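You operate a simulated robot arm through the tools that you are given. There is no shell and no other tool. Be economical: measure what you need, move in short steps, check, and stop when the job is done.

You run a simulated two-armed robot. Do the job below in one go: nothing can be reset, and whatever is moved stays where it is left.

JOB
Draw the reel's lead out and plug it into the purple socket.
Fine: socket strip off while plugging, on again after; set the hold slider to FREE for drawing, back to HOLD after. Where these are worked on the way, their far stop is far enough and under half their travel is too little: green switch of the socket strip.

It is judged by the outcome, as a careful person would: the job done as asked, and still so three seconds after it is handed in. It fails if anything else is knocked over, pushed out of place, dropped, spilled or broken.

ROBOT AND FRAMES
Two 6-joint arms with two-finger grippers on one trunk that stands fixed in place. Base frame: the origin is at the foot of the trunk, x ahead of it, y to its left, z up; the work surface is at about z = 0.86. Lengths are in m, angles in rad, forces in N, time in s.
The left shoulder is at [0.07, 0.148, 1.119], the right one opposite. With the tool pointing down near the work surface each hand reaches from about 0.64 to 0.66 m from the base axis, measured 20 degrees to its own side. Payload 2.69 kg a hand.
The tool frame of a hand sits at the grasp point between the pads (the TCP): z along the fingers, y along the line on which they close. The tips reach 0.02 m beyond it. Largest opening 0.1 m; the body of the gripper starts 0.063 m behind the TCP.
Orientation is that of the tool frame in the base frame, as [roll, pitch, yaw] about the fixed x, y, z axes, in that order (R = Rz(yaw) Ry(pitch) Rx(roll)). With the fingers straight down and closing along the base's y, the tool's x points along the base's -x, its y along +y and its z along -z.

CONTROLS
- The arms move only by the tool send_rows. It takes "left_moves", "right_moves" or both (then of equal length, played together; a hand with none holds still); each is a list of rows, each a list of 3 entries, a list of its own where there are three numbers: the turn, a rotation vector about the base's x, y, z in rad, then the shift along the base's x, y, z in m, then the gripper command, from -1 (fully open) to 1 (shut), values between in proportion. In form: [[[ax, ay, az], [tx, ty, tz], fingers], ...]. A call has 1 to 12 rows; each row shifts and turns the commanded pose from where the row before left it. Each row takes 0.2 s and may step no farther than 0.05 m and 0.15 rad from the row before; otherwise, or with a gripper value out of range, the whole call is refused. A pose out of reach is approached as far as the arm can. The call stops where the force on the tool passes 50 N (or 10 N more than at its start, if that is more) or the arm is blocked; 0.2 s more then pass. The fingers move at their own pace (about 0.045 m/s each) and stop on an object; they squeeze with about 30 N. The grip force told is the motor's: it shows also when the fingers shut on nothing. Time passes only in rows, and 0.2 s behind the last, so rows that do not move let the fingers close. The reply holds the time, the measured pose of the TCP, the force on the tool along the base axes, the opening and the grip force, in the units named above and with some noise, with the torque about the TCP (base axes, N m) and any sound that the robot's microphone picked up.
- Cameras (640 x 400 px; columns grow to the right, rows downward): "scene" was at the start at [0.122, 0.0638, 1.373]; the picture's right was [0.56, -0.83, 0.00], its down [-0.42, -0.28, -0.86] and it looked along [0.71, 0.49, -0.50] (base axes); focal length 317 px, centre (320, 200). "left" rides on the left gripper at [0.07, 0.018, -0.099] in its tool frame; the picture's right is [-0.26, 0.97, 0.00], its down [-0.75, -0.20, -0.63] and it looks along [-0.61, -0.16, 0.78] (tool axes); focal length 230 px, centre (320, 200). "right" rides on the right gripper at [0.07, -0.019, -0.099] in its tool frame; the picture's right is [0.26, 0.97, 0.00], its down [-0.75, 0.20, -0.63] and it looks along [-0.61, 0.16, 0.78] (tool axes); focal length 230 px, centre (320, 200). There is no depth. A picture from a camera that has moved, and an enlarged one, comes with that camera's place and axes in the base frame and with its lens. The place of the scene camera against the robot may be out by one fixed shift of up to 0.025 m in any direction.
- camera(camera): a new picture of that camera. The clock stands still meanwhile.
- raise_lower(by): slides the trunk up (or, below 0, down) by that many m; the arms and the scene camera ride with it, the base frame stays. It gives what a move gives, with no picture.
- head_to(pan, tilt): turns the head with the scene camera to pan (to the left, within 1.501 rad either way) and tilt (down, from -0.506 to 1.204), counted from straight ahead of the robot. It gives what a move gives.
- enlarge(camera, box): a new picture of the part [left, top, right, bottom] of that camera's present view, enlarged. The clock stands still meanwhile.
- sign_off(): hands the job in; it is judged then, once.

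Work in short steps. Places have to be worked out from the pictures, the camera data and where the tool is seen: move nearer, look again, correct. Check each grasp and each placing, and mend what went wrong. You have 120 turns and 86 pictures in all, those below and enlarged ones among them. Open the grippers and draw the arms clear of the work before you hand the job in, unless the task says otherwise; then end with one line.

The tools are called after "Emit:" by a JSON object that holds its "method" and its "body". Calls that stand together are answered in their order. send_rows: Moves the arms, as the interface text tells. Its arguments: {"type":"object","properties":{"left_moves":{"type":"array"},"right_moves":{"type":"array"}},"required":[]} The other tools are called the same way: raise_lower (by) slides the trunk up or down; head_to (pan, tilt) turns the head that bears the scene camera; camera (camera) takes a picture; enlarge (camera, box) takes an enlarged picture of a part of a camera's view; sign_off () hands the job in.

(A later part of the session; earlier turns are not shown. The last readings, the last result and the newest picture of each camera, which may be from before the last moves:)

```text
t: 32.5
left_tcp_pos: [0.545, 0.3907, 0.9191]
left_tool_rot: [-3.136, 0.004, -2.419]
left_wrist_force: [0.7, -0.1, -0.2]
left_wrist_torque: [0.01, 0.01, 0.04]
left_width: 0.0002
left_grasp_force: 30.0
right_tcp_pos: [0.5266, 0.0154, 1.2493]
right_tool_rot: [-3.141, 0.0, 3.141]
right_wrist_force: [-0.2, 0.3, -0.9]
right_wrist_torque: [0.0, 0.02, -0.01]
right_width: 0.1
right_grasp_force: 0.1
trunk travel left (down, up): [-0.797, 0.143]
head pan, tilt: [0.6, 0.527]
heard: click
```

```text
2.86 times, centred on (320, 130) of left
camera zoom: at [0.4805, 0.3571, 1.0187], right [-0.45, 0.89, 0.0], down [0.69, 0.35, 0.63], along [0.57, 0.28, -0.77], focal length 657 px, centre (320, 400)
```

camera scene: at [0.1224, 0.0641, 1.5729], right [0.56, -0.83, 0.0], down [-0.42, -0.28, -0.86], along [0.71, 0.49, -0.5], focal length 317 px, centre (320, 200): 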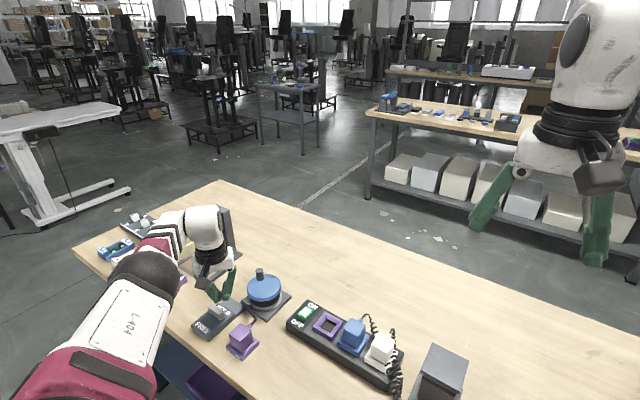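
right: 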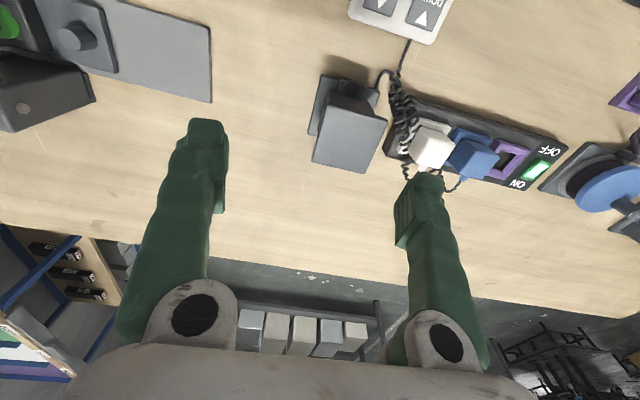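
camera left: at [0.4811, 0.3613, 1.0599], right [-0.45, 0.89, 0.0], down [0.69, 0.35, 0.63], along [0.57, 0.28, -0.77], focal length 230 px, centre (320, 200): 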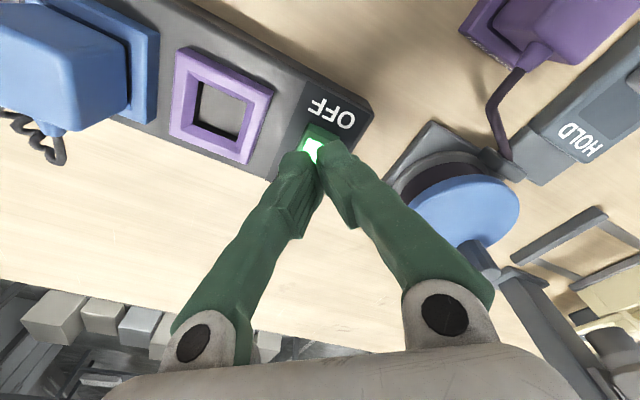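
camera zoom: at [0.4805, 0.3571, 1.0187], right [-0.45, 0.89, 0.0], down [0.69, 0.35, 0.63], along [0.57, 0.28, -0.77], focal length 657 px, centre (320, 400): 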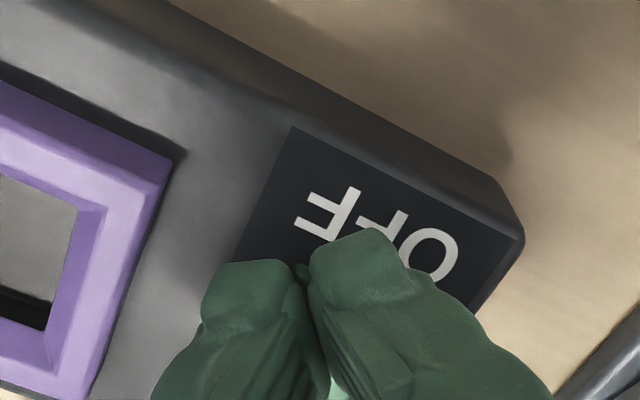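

Click heard. Lift and check the switch state.

Emit:
{"method": "send_rows", "body": {"left_moves": [[[0, 0, 0], [0, 0, 0.02], 1], [[0, 0, 0], [-0.005, -0.005, 0.03], 1], [[0, 0, 0], [-0.03, -0.03, 0.01], 1], [[0, 0, 0], [-0.02, -0.03, 0], 1], [[0, 0, 0], [0, 0, 0], 1]]}}

Emit:
{"method": "camera", "body": {"camera": "left"}}

Emit:
{"method": "enlarge", "body": {"camera": "scene", "box": [260, 220, 420, 320]}}

```text
t: 33.7
left_tcp_pos: [0.4939, 0.3276, 0.975]
left_tool_rot: [-3.136, 0.003, -2.416]
left_wrist_force: [1.2, -0.1, 0.9]
left_wrist_torque: [-0.01, 0.04, 0.02]
left_width: 0.0
left_grasp_force: 29.6
left hand out of reach, approached as far as the arm can: row 4
right_tcp_pos: [0.5271, 0.0148, 1.2489]
right_tool_rot: [3.142, 0.0, -3.14]
right_wrist_force: [0.9, -0.4, 1.3]
right_wrist_torque: [-0.02, 0.03, 0.0]
right_width: 0.0999
right_grasp_force: 0.1
trunk travel left (down, up): [-0.797, 0.143]
head pan, tilt: [0.6, 0.527]
```

```text
51 pictures are left
camera left: at [0.4286, 0.2949, 1.0745], right [-0.45, 0.89, -0.01], down [0.69, 0.35, 0.63], along [0.57, 0.28, -0.77], focal length 230 px, centre (320, 200)
```

left: 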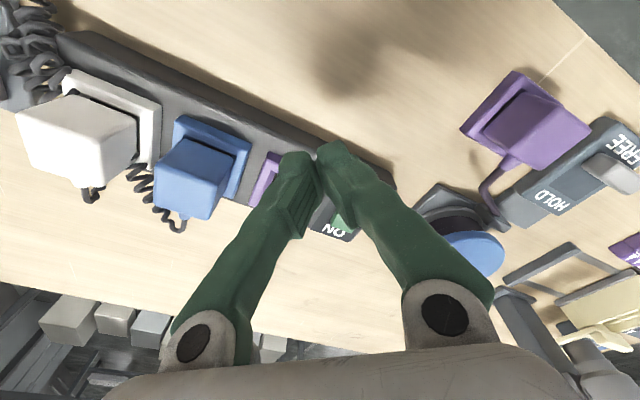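

```text
4.00 times, centred on (340, 270) of scene
camera zoom: at [0.1229, 0.0641, 1.4929], right [0.56, -0.83, 0.0], down [-0.42, -0.28, -0.86], along [0.71, 0.49, -0.5], focal length 1268 px, centre (240, -80)
```

zoom: 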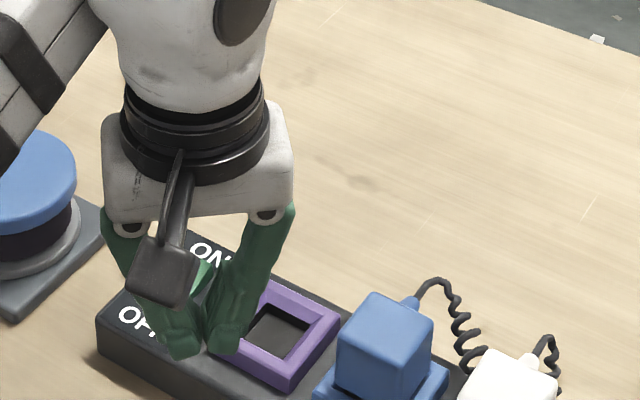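

Switch looks dark (OFF). Now go above the plug at yaw ≈π/2 to inspect it and its cord exit.

Emit:
{"method": "send_rows", "body": {"left_moves": [[[0, 0, 0.1], [-0.03, 0.0, 0.02], 1], [[0, 0, 0.15], [-0.03, 0.01, 0.02], 0], [[0, 0, 0.15], [-0.025, 0.02, 0.015], -0.4], [[0, 0, 0.15], [-0.005, 0.03, 0], -0.4], [[0, 0, 0.15], [0, 0.03, 0], -0.4], [[0, 0, 0.15], [0, 0.03, 0], -0.4], [[0, 0, 0], [0, 0.02, 0], -0.4], [[0, 0, 0], [0, 0.0, 0], -0.4]]}}

Emit:
{"method": "camera", "body": {"camera": "left"}}

```text
t: 35.5
left_tcp_pos: [0.4079, 0.497, 0.9996]
left_tool_rot: [-3.136, 0.003, -1.567]
left_wrist_force: [0.2, 0.7, 0.6]
left_wrist_torque: [0.0, 0.0, 0.02]
left_width: 0.0699
left_grasp_force: 0.1
left hand out of reach, approached as far as the arm can: row 1, 2
right_tcp_pos: [0.5281, 0.0146, 1.2493]
right_tool_rot: [3.141, 0.0, -3.141]
right_wrist_force: [0.4, -0.4, -0.3]
right_wrist_torque: [-0.01, -0.03, -0.04]
right_width: 0.1002
right_grasp_force: 0.1
trunk travel left (down, up): [-0.797, 0.143]
head pan, tilt: [0.6, 0.527]
```

```text
49 pictures are left
camera left: at [0.3888, 0.4252, 1.0986], right [-0.97, 0.25, 0.0], down [0.19, 0.75, 0.63], along [0.16, 0.61, -0.77], focal length 230 px, centre (320, 200)
```

left: 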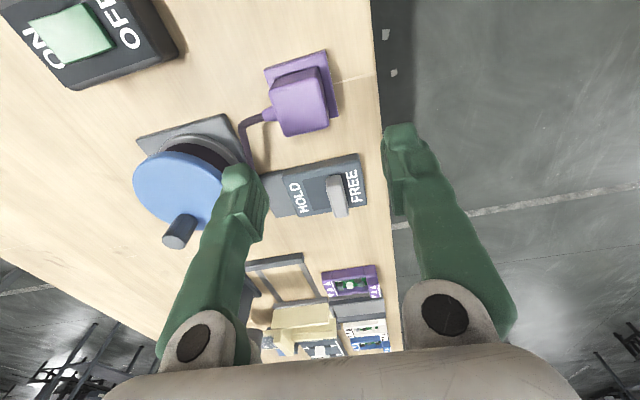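

Switch is confirmed unlit. Zoom on the plug.

Emit:
{"method": "enlarge", "body": {"camera": "left", "box": [220, 30, 380, 150]}}

Emit:
{"method": "enlarge", "body": {"camera": "scene", "box": [200, 240, 320, 320]}}

```text
3.33 times, centred on (300, 90) of left
camera zoom: at [0.3888, 0.4252, 1.0986], right [-0.97, 0.25, 0.0], down [0.19, 0.75, 0.63], along [0.16, 0.61, -0.77], focal length 767 px, centre (387, 567)
```

zoom: 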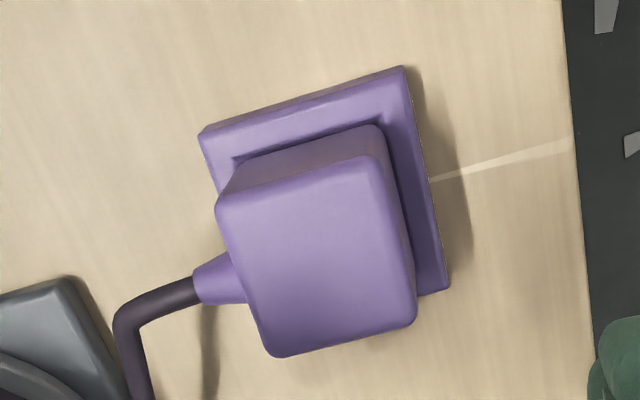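

```text
5.00 times, centred on (260, 280) of scene
camera zoom: at [0.1222, 0.0637, 1.493], right [0.56, -0.83, 0.0], down [-0.42, -0.28, -0.86], along [0.71, 0.49, -0.5], focal length 1585 px, centre (620, -200)
```

zoom: 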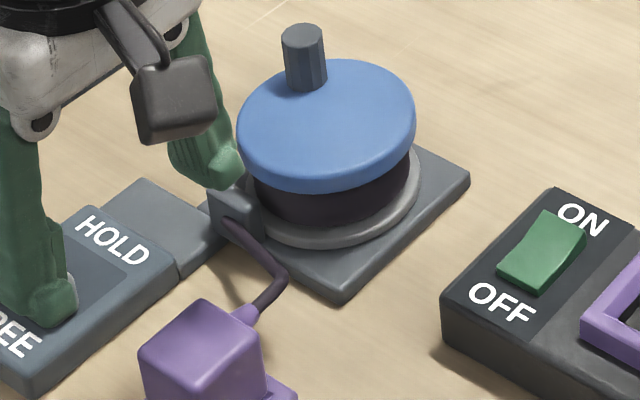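

Plug: centre (0.419,0.477), 38 mm square, top z≈0.916, cord relief on +x face near z 0.90. So I want to close along y; yaw 0 isn't reachable here, so test whether yaw ≈π is.

Emit:
{"method": "send_rows", "body": {"left_moves": [[[0, 0, 0.15], [0, -0.01, 0.01], -0.4], [[0, 0, 0.15], [0, -0.01, 0.01], -0.4], [[0, 0, 0.15], [0, 0, 0], -0.4], [[0, 0, 0.15], [0, 0, 0], -0.4], [[0, 0, 0.15], [0, 0, 0], -0.4], [[0, 0, 0.15], [0, 0, 0], -0.4], [[0, 0, 0.15], [0, 0, 0], -0.4], [[0, 0, 0.15], [0, 0, 0], -0.4], [[0, 0, 0.15], [0, 0, 0], -0.4], [[0, 0, 0.15], [0, 0, 0], -0.4], [[0, 0, 0], [0, 0, 0], -0.4]]}}

```text
t: 37.9
left_tcp_pos: [0.4094, 0.4755, 1.0181]
left_tool_rot: [-3.137, 0.004, -0.068]
left_wrist_force: [-0.2, 0.9, 0.7]
left_wrist_torque: [0.01, -0.03, 0.02]
left_width: 0.0699
left_grasp_force: 0.1
right_tcp_pos: [0.5263, 0.015, 1.2501]
right_tool_rot: [-3.141, 0.0, 3.141]
right_wrist_force: [-0.5, 0.4, 0.7]
right_wrist_torque: [0.02, -0.01, 0.01]
right_width: 0.1003
right_grasp_force: 0.0
trunk travel left (down, up): [-0.797, 0.143]
head pan, tilt: [0.6, 0.527]
```

Yaw π is reachable. Check it also works at the socket before grasping; square the yaw and travel there.

Emit:
{"method": "send_rows", "body": {"left_moves": [[[0, 0, 0.068], [0, -0.04, 0], -0.4], [[0, 0, 0], [0.02, -0.04, 0], -0.4], [[0, 0, 0], [0.03, -0.04, 0], -0.4], [[0, 0, 0], [0.03, -0.03, 0], -0.4], [[0, 0, 0], [0.03, 0, 0], -0.4], [[0, 0, 0], [0.03, 0, 0], -0.4], [[0, 0, 0], [0, 0, 0], -0.4]]}}

Emit:
{"method": "camera", "body": {"camera": "left"}}

```text
t: 39.5
left_tcp_pos: [0.5534, 0.3481, 0.9846]
left_tool_rot: [-3.137, 0.004, -0.001]
left_wrist_force: [-0.6, 0.9, 0.3]
left_wrist_torque: [0.02, 0.01, 0.03]
left_width: 0.0699
left_grasp_force: 0.0
left hand out of reach, approached as far as the arm can: row 2, 3, 4
right_tcp_pos: [0.5282, 0.0162, 1.2486]
right_tool_rot: [-3.14, -0.001, 3.139]
right_wrist_force: [-0.9, -0.1, -0.1]
right_wrist_torque: [-0.03, -0.01, -0.01]
right_width: 0.1
right_grasp_force: 0.1
trunk travel left (down, up): [-0.797, 0.143]
head pan, tilt: [0.6, 0.527]
```

```text
46 pictures are left
camera left: at [0.6232, 0.3281, 1.0845], right [-0.26, -0.97, 0.0], down [-0.75, 0.2, 0.63], along [-0.61, 0.17, -0.77], focal length 230 px, centre (320, 200)
```

left: 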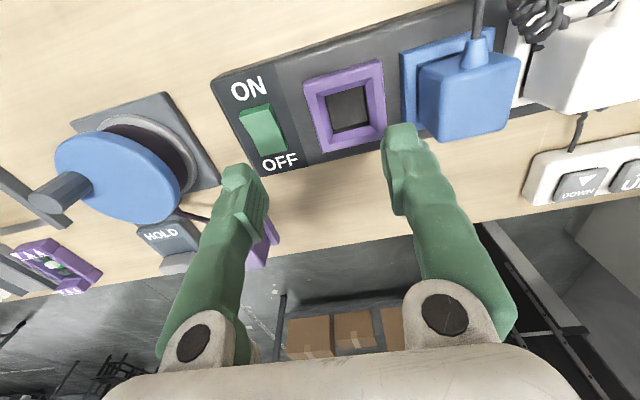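

Reachable, and a clear view of the socket. Enlarge to measure it.

Emit:
{"method": "enlarge", "body": {"camera": "left", "box": [200, 20, 440, 190]}}

```text
2.35 times, centred on (320, 105) of left
camera zoom: at [0.6232, 0.3281, 1.0845], right [-0.26, -0.97, 0.0], down [-0.75, 0.2, 0.63], along [-0.61, 0.17, -0.77], focal length 541 px, centre (320, 424)
```

zoom: 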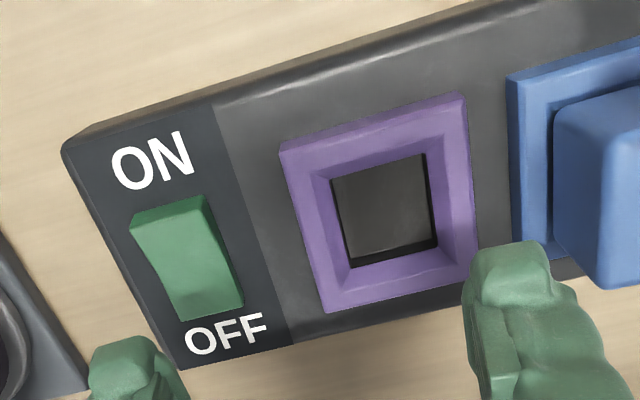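

Socket centre ≈(0.562,0.323), top z≈0.907. Return diagonally above the plug at z≈0.975.

Emit:
{"method": "send_rows", "body": {"left_moves": [[[0, 0, 0], [-0.027, 0.026, -0.005], -0.4], [[0, 0, 0], [-0.027, 0.026, -0.005], -0.4], [[0, 0, 0], [-0.027, 0.026, 0], -0.4], [[0, 0, 0], [-0.027, 0.026, 0], -0.4], [[0, 0, 0], [-0.0264, 0.025, 0], -0.4], [[0, 0, 0], [0, 0, 0], -0.4]]}}

Emit:
{"method": "camera", "body": {"camera": "left"}}

```text
t: 40.9
left_tcp_pos: [0.4188, 0.4795, 0.9774]
left_tool_rot: [-3.136, 0.006, -0.003]
left_wrist_force: [-0.2, 0.0, -0.5]
left_wrist_torque: [0.01, 0.0, 0.03]
left_width: 0.0701
left_grasp_force: 0.1
right_tcp_pos: [0.528, 0.0152, 1.2489]
right_tool_rot: [-3.141, 0.001, -3.141]
right_wrist_force: [-0.6, -0.5, -0.4]
right_wrist_torque: [0.0, -0.02, 0.01]
right_width: 0.0999
right_grasp_force: 0.0
trunk travel left (down, up): [-0.797, 0.143]
head pan, tilt: [0.6, 0.527]
```

```text
44 pictures are left
camera left: at [0.4891, 0.4586, 1.0769], right [-0.26, -0.97, 0.0], down [-0.75, 0.2, 0.63], along [-0.61, 0.17, -0.77], focal length 230 px, centre (320, 200)
```

left: 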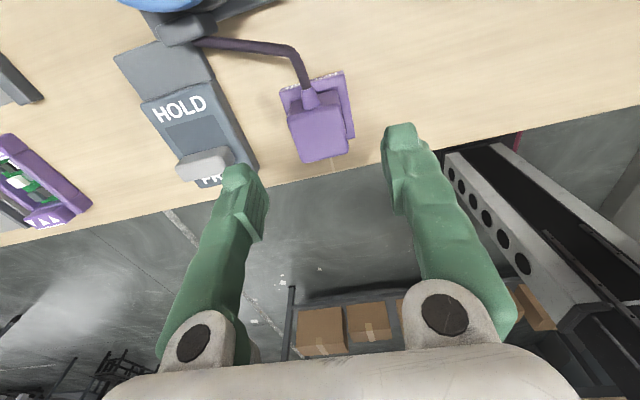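

Aligned over the plug. Descend to grip height 0.906, check, then close.

Emit:
{"method": "send_rows", "body": {"left_moves": [[[0, 0, 0], [0, -0.002, -0.03], -0.3], [[0, 0, 0], [0, 0, -0.025], -0.3], [[0, 0, 0], [0, 0, -0.016], -0.3], [[0, 0, 0], [0, 0, 0], -0.3]]}}

Emit:
{"method": "camera", "body": {"camera": "left"}}

Emit:
{"method": "enlarge", "body": {"camera": "scene", "box": [180, 230, 320, 320]}}

```text
t: 41.9
left_tcp_pos: [0.4183, 0.4777, 0.9045]
left_tool_rot: [-3.136, 0.003, -0.002]
left_wrist_force: [0.2, -0.3, 0.4]
left_wrist_torque: [-0.02, 0.03, 0.01]
left_width: 0.065
left_grasp_force: 0.1
right_tcp_pos: [0.5272, 0.0166, 1.2488]
right_tool_rot: [3.141, 0.001, -3.14]
right_wrist_force: [0.9, 0.1, -0.1]
right_wrist_torque: [0.0, -0.03, -0.02]
right_width: 0.1
right_grasp_force: 0.1
trunk travel left (down, up): [-0.797, 0.143]
head pan, tilt: [0.6, 0.527]
```

```text
43 pictures are left
camera left: at [0.4887, 0.4571, 1.004], right [-0.26, -0.97, 0.0], down [-0.75, 0.2, 0.63], along [-0.61, 0.17, -0.77], focal length 230 px, centre (320, 200)
```

left: 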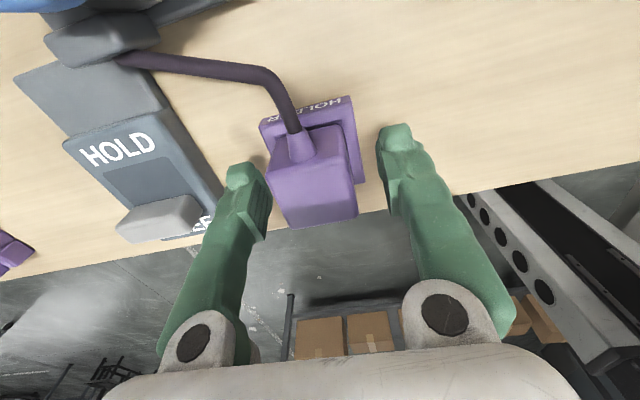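

```text
4.44 times, centred on (250, 275) of scene
camera zoom: at [0.1217, 0.064, 1.493], right [0.56, -0.83, 0.0], down [-0.41, -0.28, -0.86], along [0.71, 0.49, -0.5], focal length 1409 px, centre (631, -133)
```

zoom: 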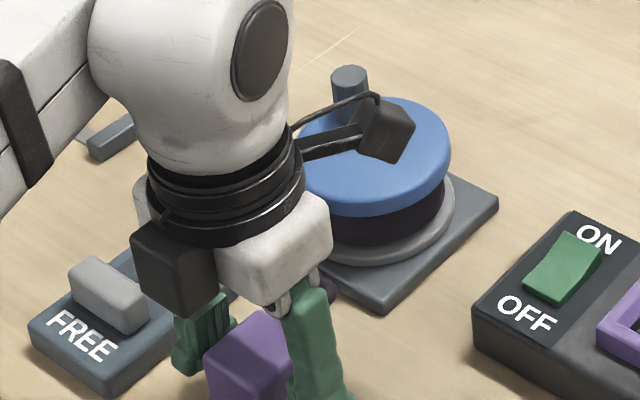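

Plug is between the fingers. Close.

Emit:
{"method": "send_rows", "body": {"left_moves": [[[0, 0, 0], [0, 0, 0], 0.1], [[0, 0, 0], [0, 0, 0], 1], [[0, 0, 0], [0, 0, 0], 1], [[0, 0, 0], [0, 0, 0], 1]]}}

Emit:
{"method": "camera", "body": {"camera": "left"}}

```text
t: 42.9
left_tcp_pos: [0.4183, 0.4775, 0.9046]
left_tool_rot: [-3.136, 0.003, -0.004]
left_wrist_force: [0.2, 0.2, -0.4]
left_wrist_torque: [0.07, -0.02, -0.01]
left_width: 0.0386
left_grasp_force: 30.0
right_tcp_pos: [0.5275, 0.0161, 1.2505]
right_tool_rot: [-3.142, 0.0, 3.141]
right_wrist_force: [0.5, -0.1, 0.4]
right_wrist_torque: [0.0, -0.01, 0.02]
right_width: 0.0999
right_grasp_force: 0.1
trunk travel left (down, up): [-0.797, 0.143]
head pan, tilt: [0.6, 0.527]
```

```text
41 pictures are left
camera left: at [0.489, 0.4573, 1.0041], right [-0.26, -0.97, 0.0], down [-0.75, 0.2, 0.63], along [-0.61, 0.17, -0.77], focal length 230 px, centre (320, 200)
```

left: 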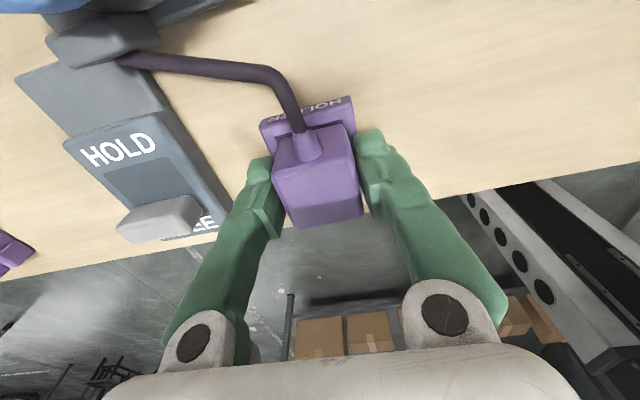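

Firm 38.6 mm grip. Lift slowly out of the holder, watching force.

Emit:
{"method": "send_rows", "body": {"left_moves": [[[0, 0, 0], [0, 0, 0.005], 1], [[0, 0, 0], [0, 0, 0.01], 1], [[0, 0, 0], [0, 0, 0.015], 1], [[0, 0, 0], [0, 0, 0.015], 1], [[0, 0, 0], [0, 0, 0.015], 1], [[0, 0, 0], [0, 0, 0], 1]]}}

Emit:
{"method": "camera", "body": {"camera": "left"}}

Emit:
{"method": "enlarge", "body": {"camera": "scene", "box": [180, 220, 320, 320]}}

```text
t: 44.3
left_tcp_pos: [0.4187, 0.478, 0.967]
left_tool_rot: [-3.136, 0.004, -0.002]
left_wrist_force: [-0.4, 0.6, -0.7]
left_wrist_torque: [0.01, -0.01, -0.04]
left_width: 0.0387
left_grasp_force: 30.0
right_tcp_pos: [0.5272, 0.0166, 1.2503]
right_tool_rot: [-3.14, -0.001, -3.141]
right_wrist_force: [0.1, 0.2, -0.8]
right_wrist_torque: [-0.01, -0.02, -0.02]
right_width: 0.1
right_grasp_force: 0.1
trunk travel left (down, up): [-0.797, 0.143]
head pan, tilt: [0.6, 0.527]
```

```text
40 pictures are left
camera left: at [0.4892, 0.4571, 1.0659], right [-0.26, -0.97, 0.0], down [-0.75, 0.2, 0.63], along [-0.61, 0.17, -0.77], focal length 230 px, centre (320, 200)
```

left: 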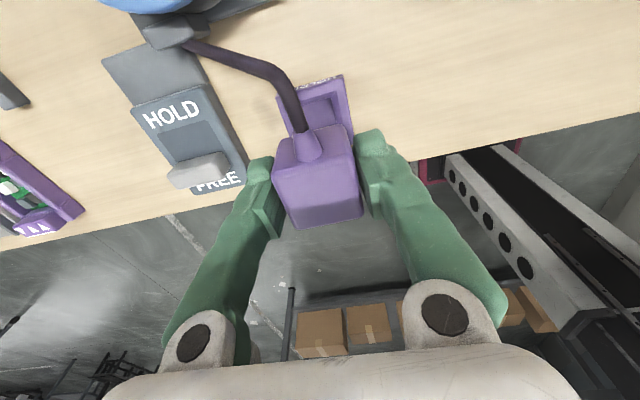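

```text
4.00 times, centred on (250, 270) of scene
camera zoom: at [0.122, 0.0637, 1.493], right [0.56, -0.83, 0.0], down [-0.42, -0.28, -0.86], along [0.71, 0.49, -0.5], focal length 1268 px, centre (600, -80)
```

zoom: 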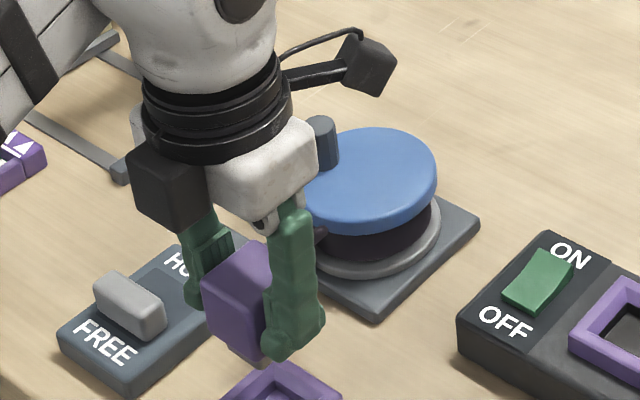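

Plug is free of the holder. Carry it toward the socket at z≈0.977 in modest steps, drawing the lead.

Emit:
{"method": "send_rows", "body": {"left_moves": [[[0, 0, 0], [0.005, -0.01, 0.01], 1], [[0, 0, 0], [0.018, -0.02, 0], 1], [[0, 0, 0], [0.02, -0.022, 0], 1], [[0, 0, 0], [0.02, -0.022, 0], 1], [[0, 0, 0], [0.02, -0.022, 0], 1], [[0, 0, 0], [0.0, 0.0, 0], 1]]}}

Emit:
{"method": "camera", "body": {"camera": "left"}}

```text
t: 45.7
left_tcp_pos: [0.5022, 0.3797, 0.9767]
left_tool_rot: [-3.138, 0.004, -0.002]
left_wrist_force: [0.0, -0.6, -0.1]
left_wrist_torque: [-0.01, -0.02, 0.01]
left_width: 0.0386
left_grasp_force: 29.8
right_tcp_pos: [0.5275, 0.0146, 1.2502]
right_tool_rot: [3.141, 0.0, 3.141]
right_wrist_force: [0.1, -0.1, 0.1]
right_wrist_torque: [0.02, 0.03, 0.01]
right_width: 0.1002
right_grasp_force: 0.1
trunk travel left (down, up): [-0.797, 0.143]
head pan, tilt: [0.6, 0.527]
```

```text
38 pictures are left
camera left: at [0.5726, 0.3597, 1.0766], right [-0.26, -0.97, 0.0], down [-0.75, 0.2, 0.63], along [-0.61, 0.17, -0.77], focal length 230 px, centre (320, 200)
```

left: 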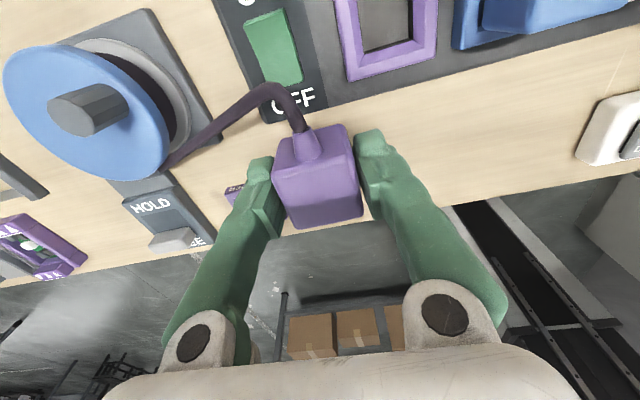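

Lead draws freely, no force. Continue to above the socket.

Emit:
{"method": "send_rows", "body": {"left_moves": [[[0, 0, 0], [0.015, -0.02, 0], 1], [[0, 0, 0], [0.015, -0.019, 0], 1], [[0, 0, 0], [0.015, -0.018, 0], 1], [[0, 0, 0], [0.0145, 0.0, 0], 1], [[0, 0, 0], [0.0, 0.0, 0], 1]]}}

Emit:
{"method": "camera", "body": {"camera": "left"}}

Emit:
{"method": "enlarge", "body": {"camera": "scene", "box": [240, 220, 400, 320]}}

```text
t: 46.9
left_tcp_pos: [0.5621, 0.3271, 0.9767]
left_tool_rot: [-3.135, 0.004, -0.002]
left_wrist_force: [-0.7, -0.7, -0.8]
left_wrist_torque: [0.01, 0.04, 0.01]
left_width: 0.039
left_grasp_force: 30.0
right_tcp_pos: [0.5261, 0.0167, 1.2509]
right_tool_rot: [-3.139, -0.001, 3.141]
right_wrist_force: [-0.5, -0.1, 1.8]
right_wrist_torque: [0.0, -0.05, 0.01]
right_width: 0.1
right_grasp_force: 0.0
trunk travel left (down, up): [-0.797, 0.143]
head pan, tilt: [0.6, 0.527]
```

```text
37 pictures are left
camera left: at [0.6325, 0.3059, 1.0759], right [-0.26, -0.97, 0.0], down [-0.75, 0.2, 0.63], along [-0.61, 0.17, -0.77], focal length 230 px, centre (320, 200)
```

left: 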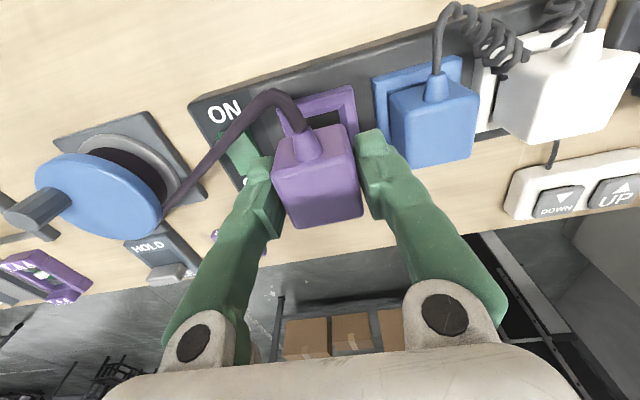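

```text
4.00 times, centred on (320, 270) of scene
camera zoom: at [0.1217, 0.0645, 1.493], right [0.56, -0.83, 0.0], down [-0.41, -0.28, -0.86], along [0.71, 0.49, -0.5], focal length 1268 px, centre (320, -80)
```

zoom: 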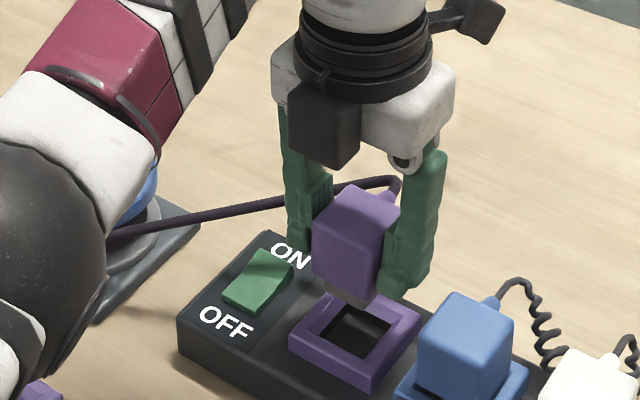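

Plug is over the socket. Correct y slightly and lower until just above to check alignment.

Emit:
{"method": "send_rows", "body": {"left_moves": [[[0, 0, 0], [0, -0.003, -0.01], 1], [[0, 0, 0], [0, 0, -0.01], 1], [[0, 0, 0], [0.0, 0.0, -0.005], 1], [[0, 0, 0], [0.0, 0.0, 0], 1]]}}

Emit:
{"method": "enlarge", "body": {"camera": "left", "box": [200, 40, 440, 200]}}

Emit:
{"method": "enlarge", "body": {"camera": "scene", "box": [280, 230, 380, 300]}}

```text
t: 47.9
left_tcp_pos: [0.5611, 0.323, 0.9506]
left_tool_rot: [-3.137, 0.006, -0.004]
left_wrist_force: [0.1, 0.1, -0.3]
left_wrist_torque: [-0.02, -0.02, -0.03]
left_width: 0.0386
left_grasp_force: 29.7
right_tcp_pos: [0.5276, 0.0158, 1.2488]
right_tool_rot: [-3.141, 0.0, 3.141]
right_wrist_force: [0.2, -0.4, -1.0]
right_wrist_torque: [-0.02, 0.04, 0.03]
right_width: 0.0999
right_grasp_force: 0.0
trunk travel left (down, up): [-0.797, 0.143]
head pan, tilt: [0.6, 0.527]
```

```text
2.50 times, centred on (320, 120) of left
camera zoom: at [0.6316, 0.3016, 1.05], right [-0.26, -0.97, 0.0], down [-0.75, 0.2, 0.63], along [-0.61, 0.17, -0.77], focal length 575 px, centre (320, 400)
```

zoom: 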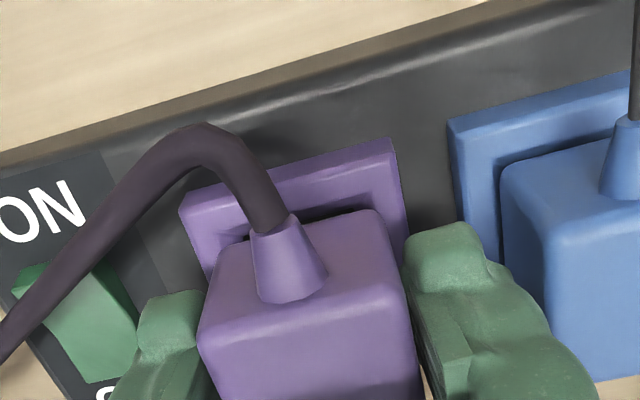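

```text
5.71 times, centred on (330, 265) of scene
camera zoom: at [0.1224, 0.0637, 1.4929], right [0.57, -0.82, 0.0], down [-0.42, -0.28, -0.86], along [0.71, 0.49, -0.5], focal length 1812 px, centre (263, -171)
```

zoom: 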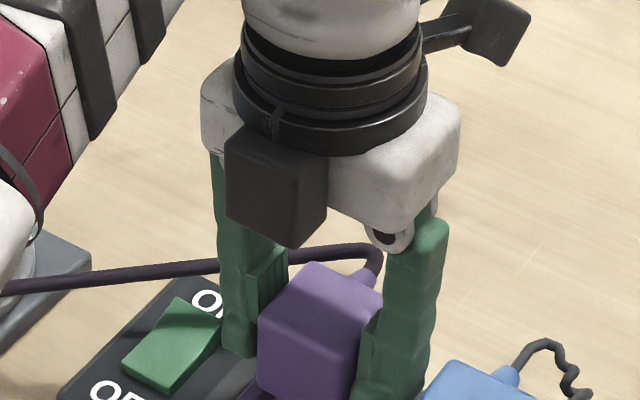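

Alignment: frame centre ≈(0.561,0.323), plug matches within 1 mm. Lower in small steps watching the force.

Emit:
{"method": "send_rows", "body": {"left_moves": [[[0, 0, 0], [0, 0, -0.004], 1], [[0, 0, 0], [0, 0, -0.004], 1], [[0, 0, 0], [0.0, 0.0, -0.003], 1], [[0, 0, 0], [0.0, 0.0, 0], 1]]}}

```text
t: 48.9
left_tcp_pos: [0.5596, 0.323, 0.9386]
left_tool_rot: [-3.135, 0.006, 0.0]
left_wrist_force: [-4.1, 1.3, -1.7]
left_wrist_torque: [0.06, 0.15, 0.0]
left_width: 0.0386
left_grasp_force: 30.1
right_tcp_pos: [0.526, 0.0166, 1.2487]
right_tool_rot: [-3.141, 0.0, -3.142]
right_wrist_force: [-0.1, 0.0, 0.1]
right_wrist_torque: [0.0, 0.0, -0.02]
right_width: 0.1001
right_grasp_force: 0.0
trunk travel left (down, up): [-0.797, 0.143]
head pan, tilt: [0.6, 0.527]
```

Side force −4 N in x: the chamfer guides it toward −x. Shift −2 mm and continue.

Emit:
{"method": "send_rows", "body": {"left_moves": [[[0, 0, 0], [-0.002, 0.0005, 0], 1], [[0, 0, 0], [0, 0, -0.002], 1], [[0, 0, 0], [0.0, 0.0, -0.002], 1], [[0, 0, 0], [0.0, 0.0, 0], 1]]}}

Emit:
{"method": "enlarge", "body": {"camera": "left", "box": [200, 40, 440, 200]}}

```text
t: 49.9
left_tcp_pos: [0.5601, 0.3224, 0.9392]
left_tool_rot: [-3.135, -0.001, -0.002]
left_wrist_force: [4.0, 5.0, 13.6]
left_wrist_torque: [0.03, -0.09, 0.08]
left_width: 0.039
left_grasp_force: 30.0
right_tcp_pos: [0.5252, 0.0164, 1.2505]
right_tool_rot: [-3.14, 0.003, -3.14]
right_wrist_force: [-0.3, 0.1, -0.1]
right_wrist_torque: [0.01, -0.01, 0.0]
right_width: 0.0999
right_grasp_force: 0.0
trunk travel left (down, up): [-0.797, 0.143]
head pan, tilt: [0.6, 0.527]
```

```text
2.50 times, centred on (320, 120) of left
camera zoom: at [0.6292, 0.3021, 1.0384], right [-0.26, -0.97, -0.01], down [-0.75, 0.2, 0.63], along [-0.61, 0.17, -0.78], focal length 575 px, centre (320, 400)
```

zoom: 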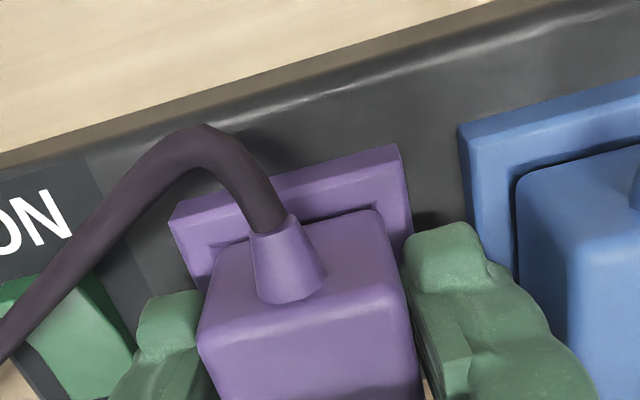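

Now +4 N x, +5 N y, 13 N up: nearly centred between. Shift +1 mm in x and +1.5 mm y, then press.

Emit:
{"method": "send_rows", "body": {"left_moves": [[[0, 0, 0], [0.001, 0.0015, 0.001], 1], [[0, 0, 0], [0, 0, -0.002], 1], [[0, 0, 0], [0.0, 0.0, -0.002], 1], [[0, 0, 0], [0.0, 0.0, 0], 1]]}}

```text
t: 50.9
left_tcp_pos: [0.5594, 0.3237, 0.9382]
left_tool_rot: [-3.132, -0.005, -0.003]
left_wrist_force: [7.2, 5.7, 29.2]
left_wrist_torque: [0.11, -0.04, 0.03]
left_width: 0.0386
left_grasp_force: 29.2
right_tcp_pos: [0.524, 0.014, 1.2516]
right_tool_rot: [3.139, 0.002, 3.141]
right_wrist_force: [0.7, 1.0, -0.9]
right_wrist_torque: [0.0, 0.0, 0.02]
right_width: 0.1
right_grasp_force: 0.1
trunk travel left (down, up): [-0.797, 0.143]
head pan, tilt: [0.6, 0.527]
```

Contact pushes toward +x,+y; ease off, shift that way and press again.

Emit:
{"method": "send_rows", "body": {"left_moves": [[[0, 0, 0], [0, 0, 0.004], 1], [[0, 0, 0], [0.0015, 0.0015, 0.001], 1], [[0, 0, 0], [0, 0, -0.003], 1], [[0, 0, 0], [0.0, 0.0, -0.002], 1], [[0, 0, 0], [0.0, 0.0, 0], 1]]}}

Emit:
{"method": "enlarge", "body": {"camera": "scene", "box": [290, 250, 390, 320]}}

```text
t: 52.1
left_tcp_pos: [0.5599, 0.3238, 0.9374]
left_tool_rot: [-3.134, -0.001, -0.002]
left_wrist_force: [1.0, 2.7, 26.6]
left_wrist_torque: [-0.01, 0.11, 0.0]
left_width: 0.0386
left_grasp_force: 30.0
right_tcp_pos: [0.522, 0.0135, 1.2532]
right_tool_rot: [3.14, 0.003, -3.141]
right_wrist_force: [0.1, 0.1, -0.8]
right_wrist_torque: [-0.01, -0.02, -0.01]
right_width: 0.1
right_grasp_force: 0.1
trunk travel left (down, up): [-0.797, 0.143]
head pan, tilt: [0.6, 0.527]
```

```text
5.71 times, centred on (340, 285) of scene
camera zoom: at [0.1163, 0.0611, 1.4938], right [0.57, -0.82, 0.0], down [-0.41, -0.28, -0.87], along [0.71, 0.49, -0.5], focal length 1812 px, centre (206, -286)
```

zoom: 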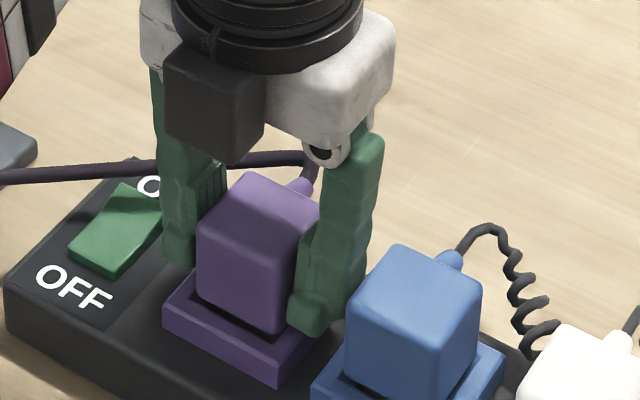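

Centred now (small side forces), still a few mm proud. Press harder.

Emit:
{"method": "send_rows", "body": {"left_moves": [[[0, 0, 0], [0, 0.0005, -0.003], 1], [[0, 0, 0], [0, 0, -0.003], 1], [[0, 0, 0], [0.0, 0.0, 0], 1]]}}

Emit:
{"method": "enlarge", "body": {"camera": "scene", "box": [290, 250, 390, 320]}}

```text
t: 52.9
left_tcp_pos: [0.5585, 0.3237, 0.9342]
left_tool_rot: [-3.133, -0.004, -0.001]
left_wrist_force: [1.8, 3.8, 32.4]
left_wrist_torque: [0.08, -0.04, -0.01]
left_width: 0.0384
left_grasp_force: 29.2
right_tcp_pos: [0.5205, 0.0134, 1.2529]
right_tool_rot: [3.141, 0.005, 3.141]
right_wrist_force: [0.2, -0.5, -0.3]
right_wrist_torque: [0.02, 0.04, 0.04]
right_width: 0.0999
right_grasp_force: 0.0
trunk travel left (down, up): [-0.797, 0.143]
head pan, tilt: [0.6, 0.527]
```

```text
5.71 times, centred on (340, 285) of scene
camera zoom: at [0.115, 0.0606, 1.4938], right [0.57, -0.82, 0.0], down [-0.41, -0.28, -0.87], along [0.72, 0.49, -0.5], focal length 1812 px, centre (206, -286)
```

zoom: 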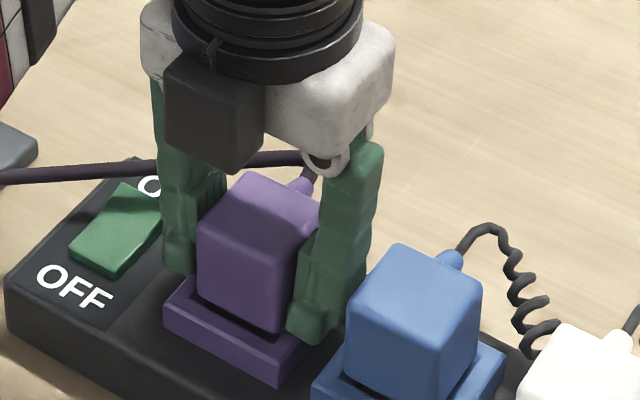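

Fingers slid on the plug rather than the plug moving. Compare its seating against the blue and white plugs.

Emit:
{"method": "enlarge", "body": {"camera": "scene", "box": [305, 270, 415, 350]}}

Emit:
{"method": "camera", "body": {"camera": "left"}}

```text
5.00 times, centred on (360, 310) of scene
camera zoom: at [0.115, 0.0606, 1.4938], right [0.57, -0.82, 0.0], down [-0.41, -0.28, -0.87], along [0.72, 0.49, -0.5], focal length 1585 px, centre (120, -350)
```

zoom: 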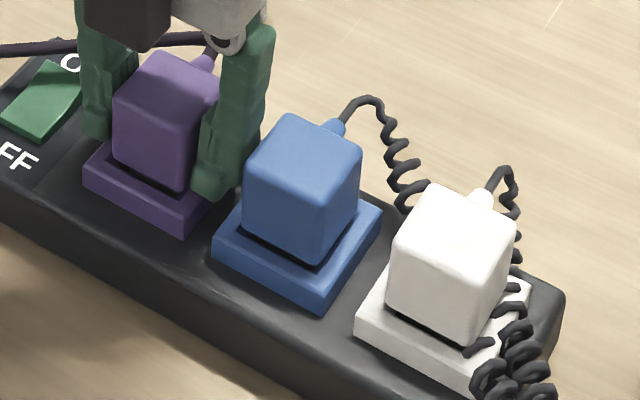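

```text
29 pictures are left
camera left: at [0.628, 0.3026, 1.033], right [-0.26, -0.97, -0.01], down [-0.75, 0.2, 0.63], along [-0.6, 0.17, -0.78], focal length 230 px, centre (320, 200)
```

left: 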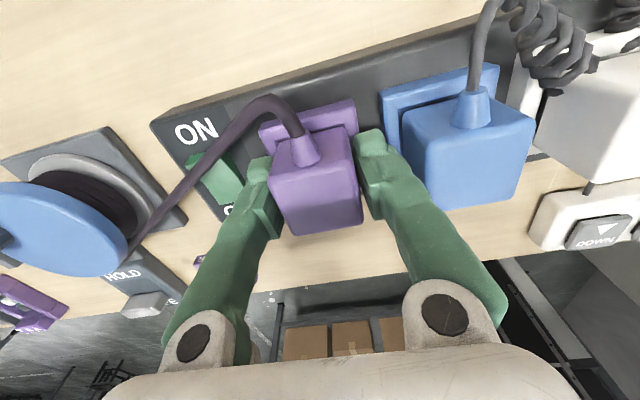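

Purple plug's gap to its frame equals the blue and white ones within about a pixel or two: seated. Relieve the load, open slightly, lift and check.

Emit:
{"method": "send_rows", "body": {"left_moves": [[[0, 0, 0], [0, 0, 0.004], 1], [[0, 0, 0], [0, 0, 0.003], 0.1], [[0, 0, 0], [0, 0, 0], -0.06], [[0, 0, 0], [0, 0, 0], -0.06], [[0, 0, 0], [0, 0, 0.015], -0.06], [[0, 0, 0], [0, 0, 0.015], -0.06], [[0, 0, 0], [0, 0, 0.02], -0.06], [[0, 0, 0], [0, 0, 0], -0.06]]}}

Emit:
{"method": "enlarge", "body": {"camera": "left", "box": [180, 40, 500, 240]}}

Emit:
{"method": "enlarge", "body": {"camera": "scene", "box": [290, 240, 420, 340]}}

```text
t: 54.7
left_tcp_pos: [0.5618, 0.3264, 0.9838]
left_tool_rot: [-3.135, 0.006, -0.002]
left_wrist_force: [-0.3, -1.2, 0.1]
left_wrist_torque: [0.0, 0.0, -0.03]
left_width: 0.0531
left_grasp_force: 0.0
right_tcp_pos: [0.5276, 0.0159, 1.2504]
right_tool_rot: [3.141, 0.0, -3.14]
right_wrist_force: [0.5, 0.3, 0.2]
right_wrist_torque: [-0.02, 0.0, -0.04]
right_width: 0.1
right_grasp_force: 0.1
trunk travel left (down, up): [-0.797, 0.143]
head pan, tilt: [0.6, 0.527]
```

```text
2.00 times, centred on (340, 140) of left
camera zoom: at [0.6315, 0.3051, 1.0832], right [-0.26, -0.97, 0.0], down [-0.75, 0.2, 0.63], along [-0.61, 0.17, -0.77], focal length 460 px, centre (280, 320)
```

zoom: 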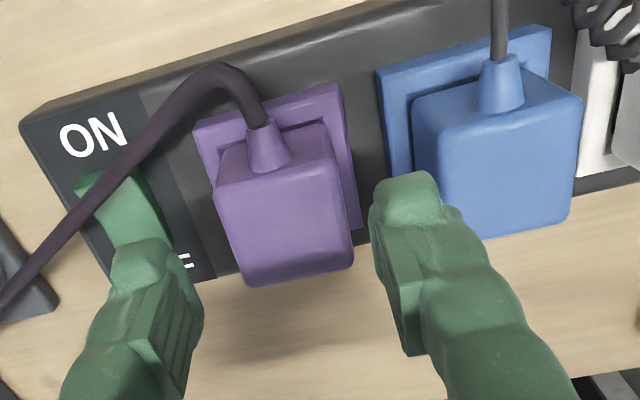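

```text
4.00 times, centred on (355, 290) of scene
camera zoom: at [0.1224, 0.0641, 1.4929], right [0.57, -0.82, 0.0], down [-0.42, -0.28, -0.86], along [0.71, 0.49, -0.5], focal length 1268 px, centre (180, -160)
```

zoom: 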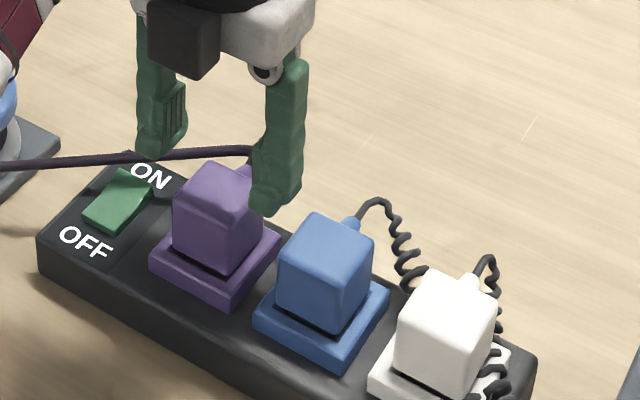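

Plug sits level, top z≈0.946 as predicted, same as neighbours. Next, press the ON end of the rocker (x≈0.57, y≈0.39); the lead passes just beyond it (x≈0.58). Move there at height with fingers closed.

Emit:
{"method": "send_rows", "body": {"left_moves": [[[0, 0, 0], [-0.015, 0.01, 0.005], 0.2], [[0, 0, 0], [-0.005, 0.02, 0], 0.6], [[0, 0, 0], [0, 0.02, 0], 1], [[0, 0, 0], [0.005, 0.015, 0], 1], [[0, 0, 0], [0, 0, 0], 1]]}}

Emit:
{"method": "camera", "body": {"camera": "left"}}

Emit:
{"method": "enlarge", "body": {"camera": "scene", "box": [260, 220, 380, 300]}}

```text
t: 55.9
left_tcp_pos: [0.548, 0.3905, 0.9893]
left_tool_rot: [-3.137, 0.003, -0.001]
left_wrist_force: [0.7, 0.2, -0.3]
left_wrist_torque: [0.05, -0.01, -0.01]
left_width: 0.0
left_grasp_force: 29.8
right_tcp_pos: [0.5278, 0.0162, 1.2495]
right_tool_rot: [-3.141, 0.001, -3.141]
right_wrist_force: [-0.5, -0.1, -1.2]
right_wrist_torque: [0.01, -0.02, 0.01]
right_width: 0.1001
right_grasp_force: 0.1
trunk travel left (down, up): [-0.797, 0.143]
head pan, tilt: [0.6, 0.527]
```

```text
26 pictures are left
camera left: at [0.6175, 0.3699, 1.0889], right [-0.26, -0.97, 0.0], down [-0.75, 0.2, 0.63], along [-0.61, 0.17, -0.77], focal length 230 px, centre (320, 200)
```

left: 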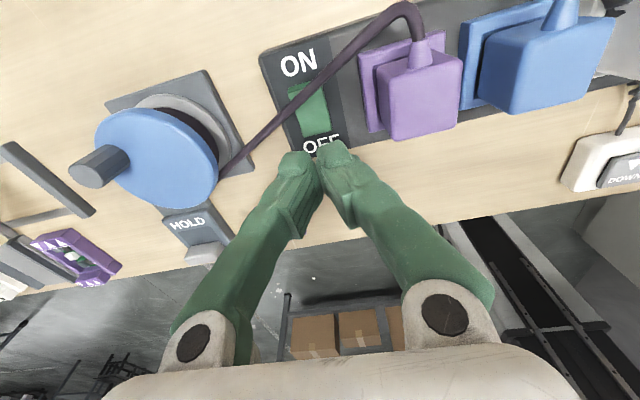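

```text
5.00 times, centred on (320, 260) of scene
camera zoom: at [0.122, 0.0639, 1.493], right [0.57, -0.82, 0.0], down [-0.42, -0.28, -0.86], along [0.71, 0.49, -0.5], focal length 1585 px, centre (320, -100)
```

zoom: 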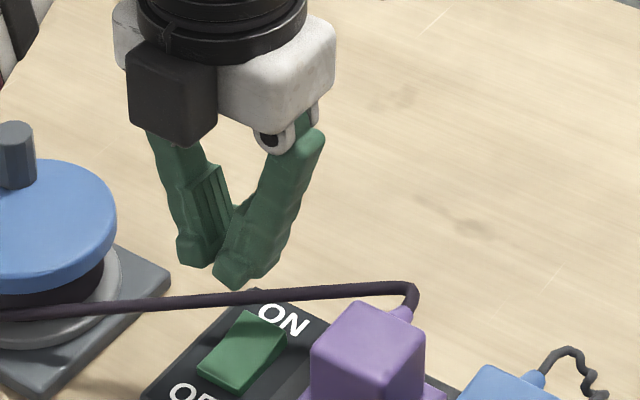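

Reach is fine. Move to x≈0.566, y≈0.387 and lower to just above the rocker, short of the lead.

Emit:
{"method": "send_rows", "body": {"left_moves": [[[0, 0, 0], [0.01, -0.003, -0.015], 1], [[0, 0, 0], [0.008, 0, -0.015], 1], [[0, 0, 0], [0, 0, -0.012], 1], [[0, 0, 0], [0, 0, 0], 1]]}}

Emit:
{"method": "enlarge", "body": {"camera": "left", "box": [220, 40, 420, 200]}}

Emit:
{"method": "enlarge", "body": {"camera": "scene", "box": [260, 230, 360, 300]}}

```text
t: 56.9
left_tcp_pos: [0.5659, 0.3873, 0.9471]
left_tool_rot: [-3.134, 0.003, -0.002]
left_wrist_force: [-0.2, -0.2, -0.1]
left_wrist_torque: [-0.01, -0.01, 0.03]
left_width: 0.0002
left_grasp_force: 29.6
right_tcp_pos: [0.5274, 0.0159, 1.2493]
right_tool_rot: [-3.142, -0.002, -3.14]
right_wrist_force: [0.0, 0.4, 0.2]
right_wrist_torque: [0.01, 0.01, 0.04]
right_width: 0.0997
right_grasp_force: 0.1
trunk travel left (down, up): [-0.797, 0.143]
head pan, tilt: [0.6, 0.527]
```

```text
2.50 times, centred on (320, 120) of left
camera zoom: at [0.6352, 0.3669, 1.0467], right [-0.26, -0.97, 0.0], down [-0.75, 0.2, 0.63], along [-0.61, 0.17, -0.77], focal length 575 px, centre (320, 400)
```

zoom: 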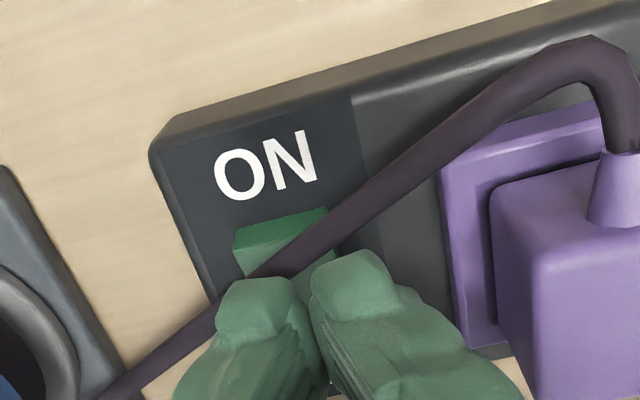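

```text
5.71 times, centred on (310, 265) of scene
camera zoom: at [0.122, 0.064, 1.493], right [0.56, -0.83, 0.0], down [-0.42, -0.28, -0.86], along [0.71, 0.49, -0.5], focal length 1812 px, centre (377, -171)
```

zoom: 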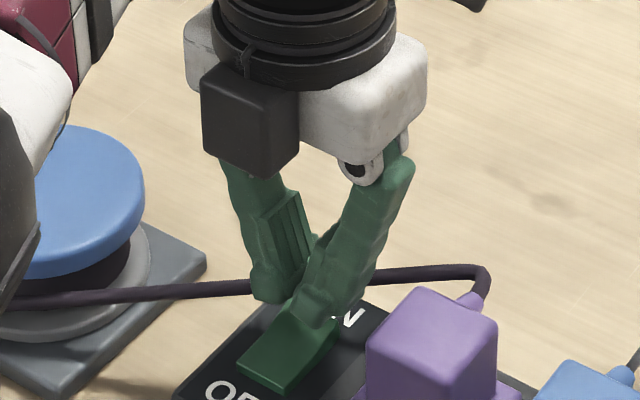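

The lead runs behind (+x of) the fingers; the tips are over the ON half. Press down.

Emit:
{"method": "send_rows", "body": {"left_moves": [[[0, 0, 0], [0.002, 0, -0.006], 1], [[0, 0, 0], [0, 0, -0.005], 1], [[0, 0, 0], [0, 0, -0.004], 1], [[0, 0, 0], [0, 0, -0.003], 1], [[0, 0, 0], [0, 0, 0], 1]]}}

Emit:
{"method": "enlarge", "body": {"camera": "left", "box": [220, 40, 420, 200]}}

```text
t: 58.1
left_tcp_pos: [0.5684, 0.3881, 0.9299]
left_tool_rot: [-3.136, 0.005, -0.002]
left_wrist_force: [0.7, -0.4, -0.2]
left_wrist_torque: [0.01, 0.0, 0.01]
left_width: 0.0
left_grasp_force: 29.6
right_tcp_pos: [0.5265, 0.0159, 1.2491]
right_tool_rot: [3.139, -0.001, 3.142]
right_wrist_force: [-0.7, 0.1, 0.6]
right_wrist_torque: [0.0, 0.01, -0.01]
right_width: 0.1001
right_grasp_force: 0.1
trunk travel left (down, up): [-0.797, 0.143]
head pan, tilt: [0.6, 0.527]
```

```text
2.50 times, centred on (320, 120) of left
camera zoom: at [0.6371, 0.3664, 1.0286], right [-0.26, -0.97, 0.0], down [-0.75, 0.2, 0.63], along [-0.61, 0.17, -0.77], focal length 575 px, centre (320, 400)
```

zoom: 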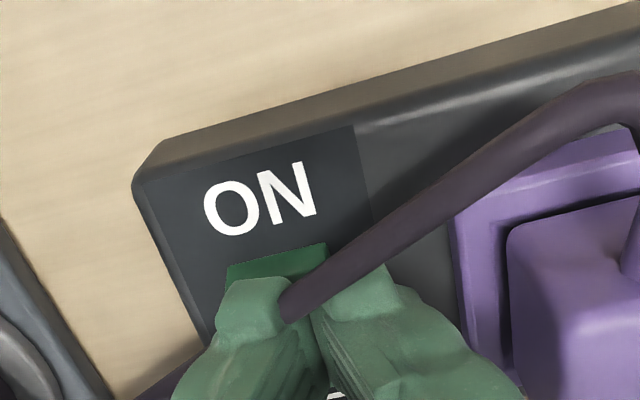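

No contact force yet; continue pressing a few mm.

Emit:
{"method": "send_rows", "body": {"left_moves": [[[0, 0, 0], [0.002, 0, -0.004], 1], [[0, 0, 0], [0, 0, -0.004], 1], [[0, 0, 0], [0, 0, -0.003], 1], [[0, 0, 0], [0, 0, 0], 1]]}}

Emit:
{"method": "enlarge", "body": {"camera": "left", "box": [220, 40, 420, 200]}}

```text
t: 59.1
left_tcp_pos: [0.5677, 0.3867, 0.9202]
left_tool_rot: [-3.136, 0.002, -0.001]
left_wrist_force: [1.4, 0.9, 3.3]
left_wrist_torque: [0.02, 0.03, -0.06]
left_width: 0.0002
left_grasp_force: 28.8
right_tcp_pos: [0.5274, 0.0155, 1.2496]
right_tool_rot: [-3.141, -0.001, 3.141]
right_wrist_force: [0.3, 0.6, 0.5]
right_wrist_torque: [0.03, 0.02, 0.0]
right_width: 0.1001
right_grasp_force: 0.0
trunk travel left (down, up): [-0.797, 0.143]
head pan, tilt: [0.6, 0.527]
heard: click
```

```text
2.50 times, centred on (320, 120) of left
camera zoom: at [0.6375, 0.3652, 1.0194], right [-0.26, -0.97, -0.01], down [-0.75, 0.2, 0.63], along [-0.61, 0.17, -0.77], focal length 575 px, centre (320, 400)
```

zoom: 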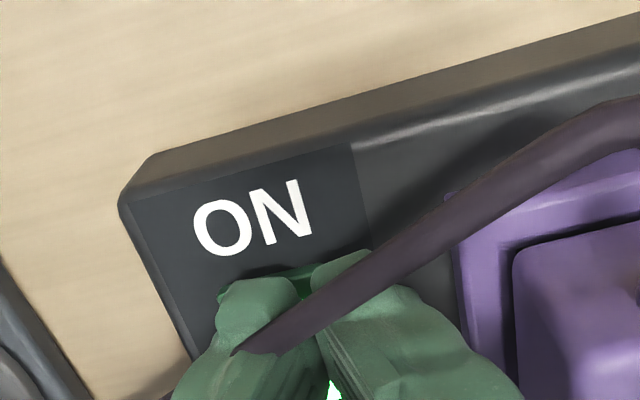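

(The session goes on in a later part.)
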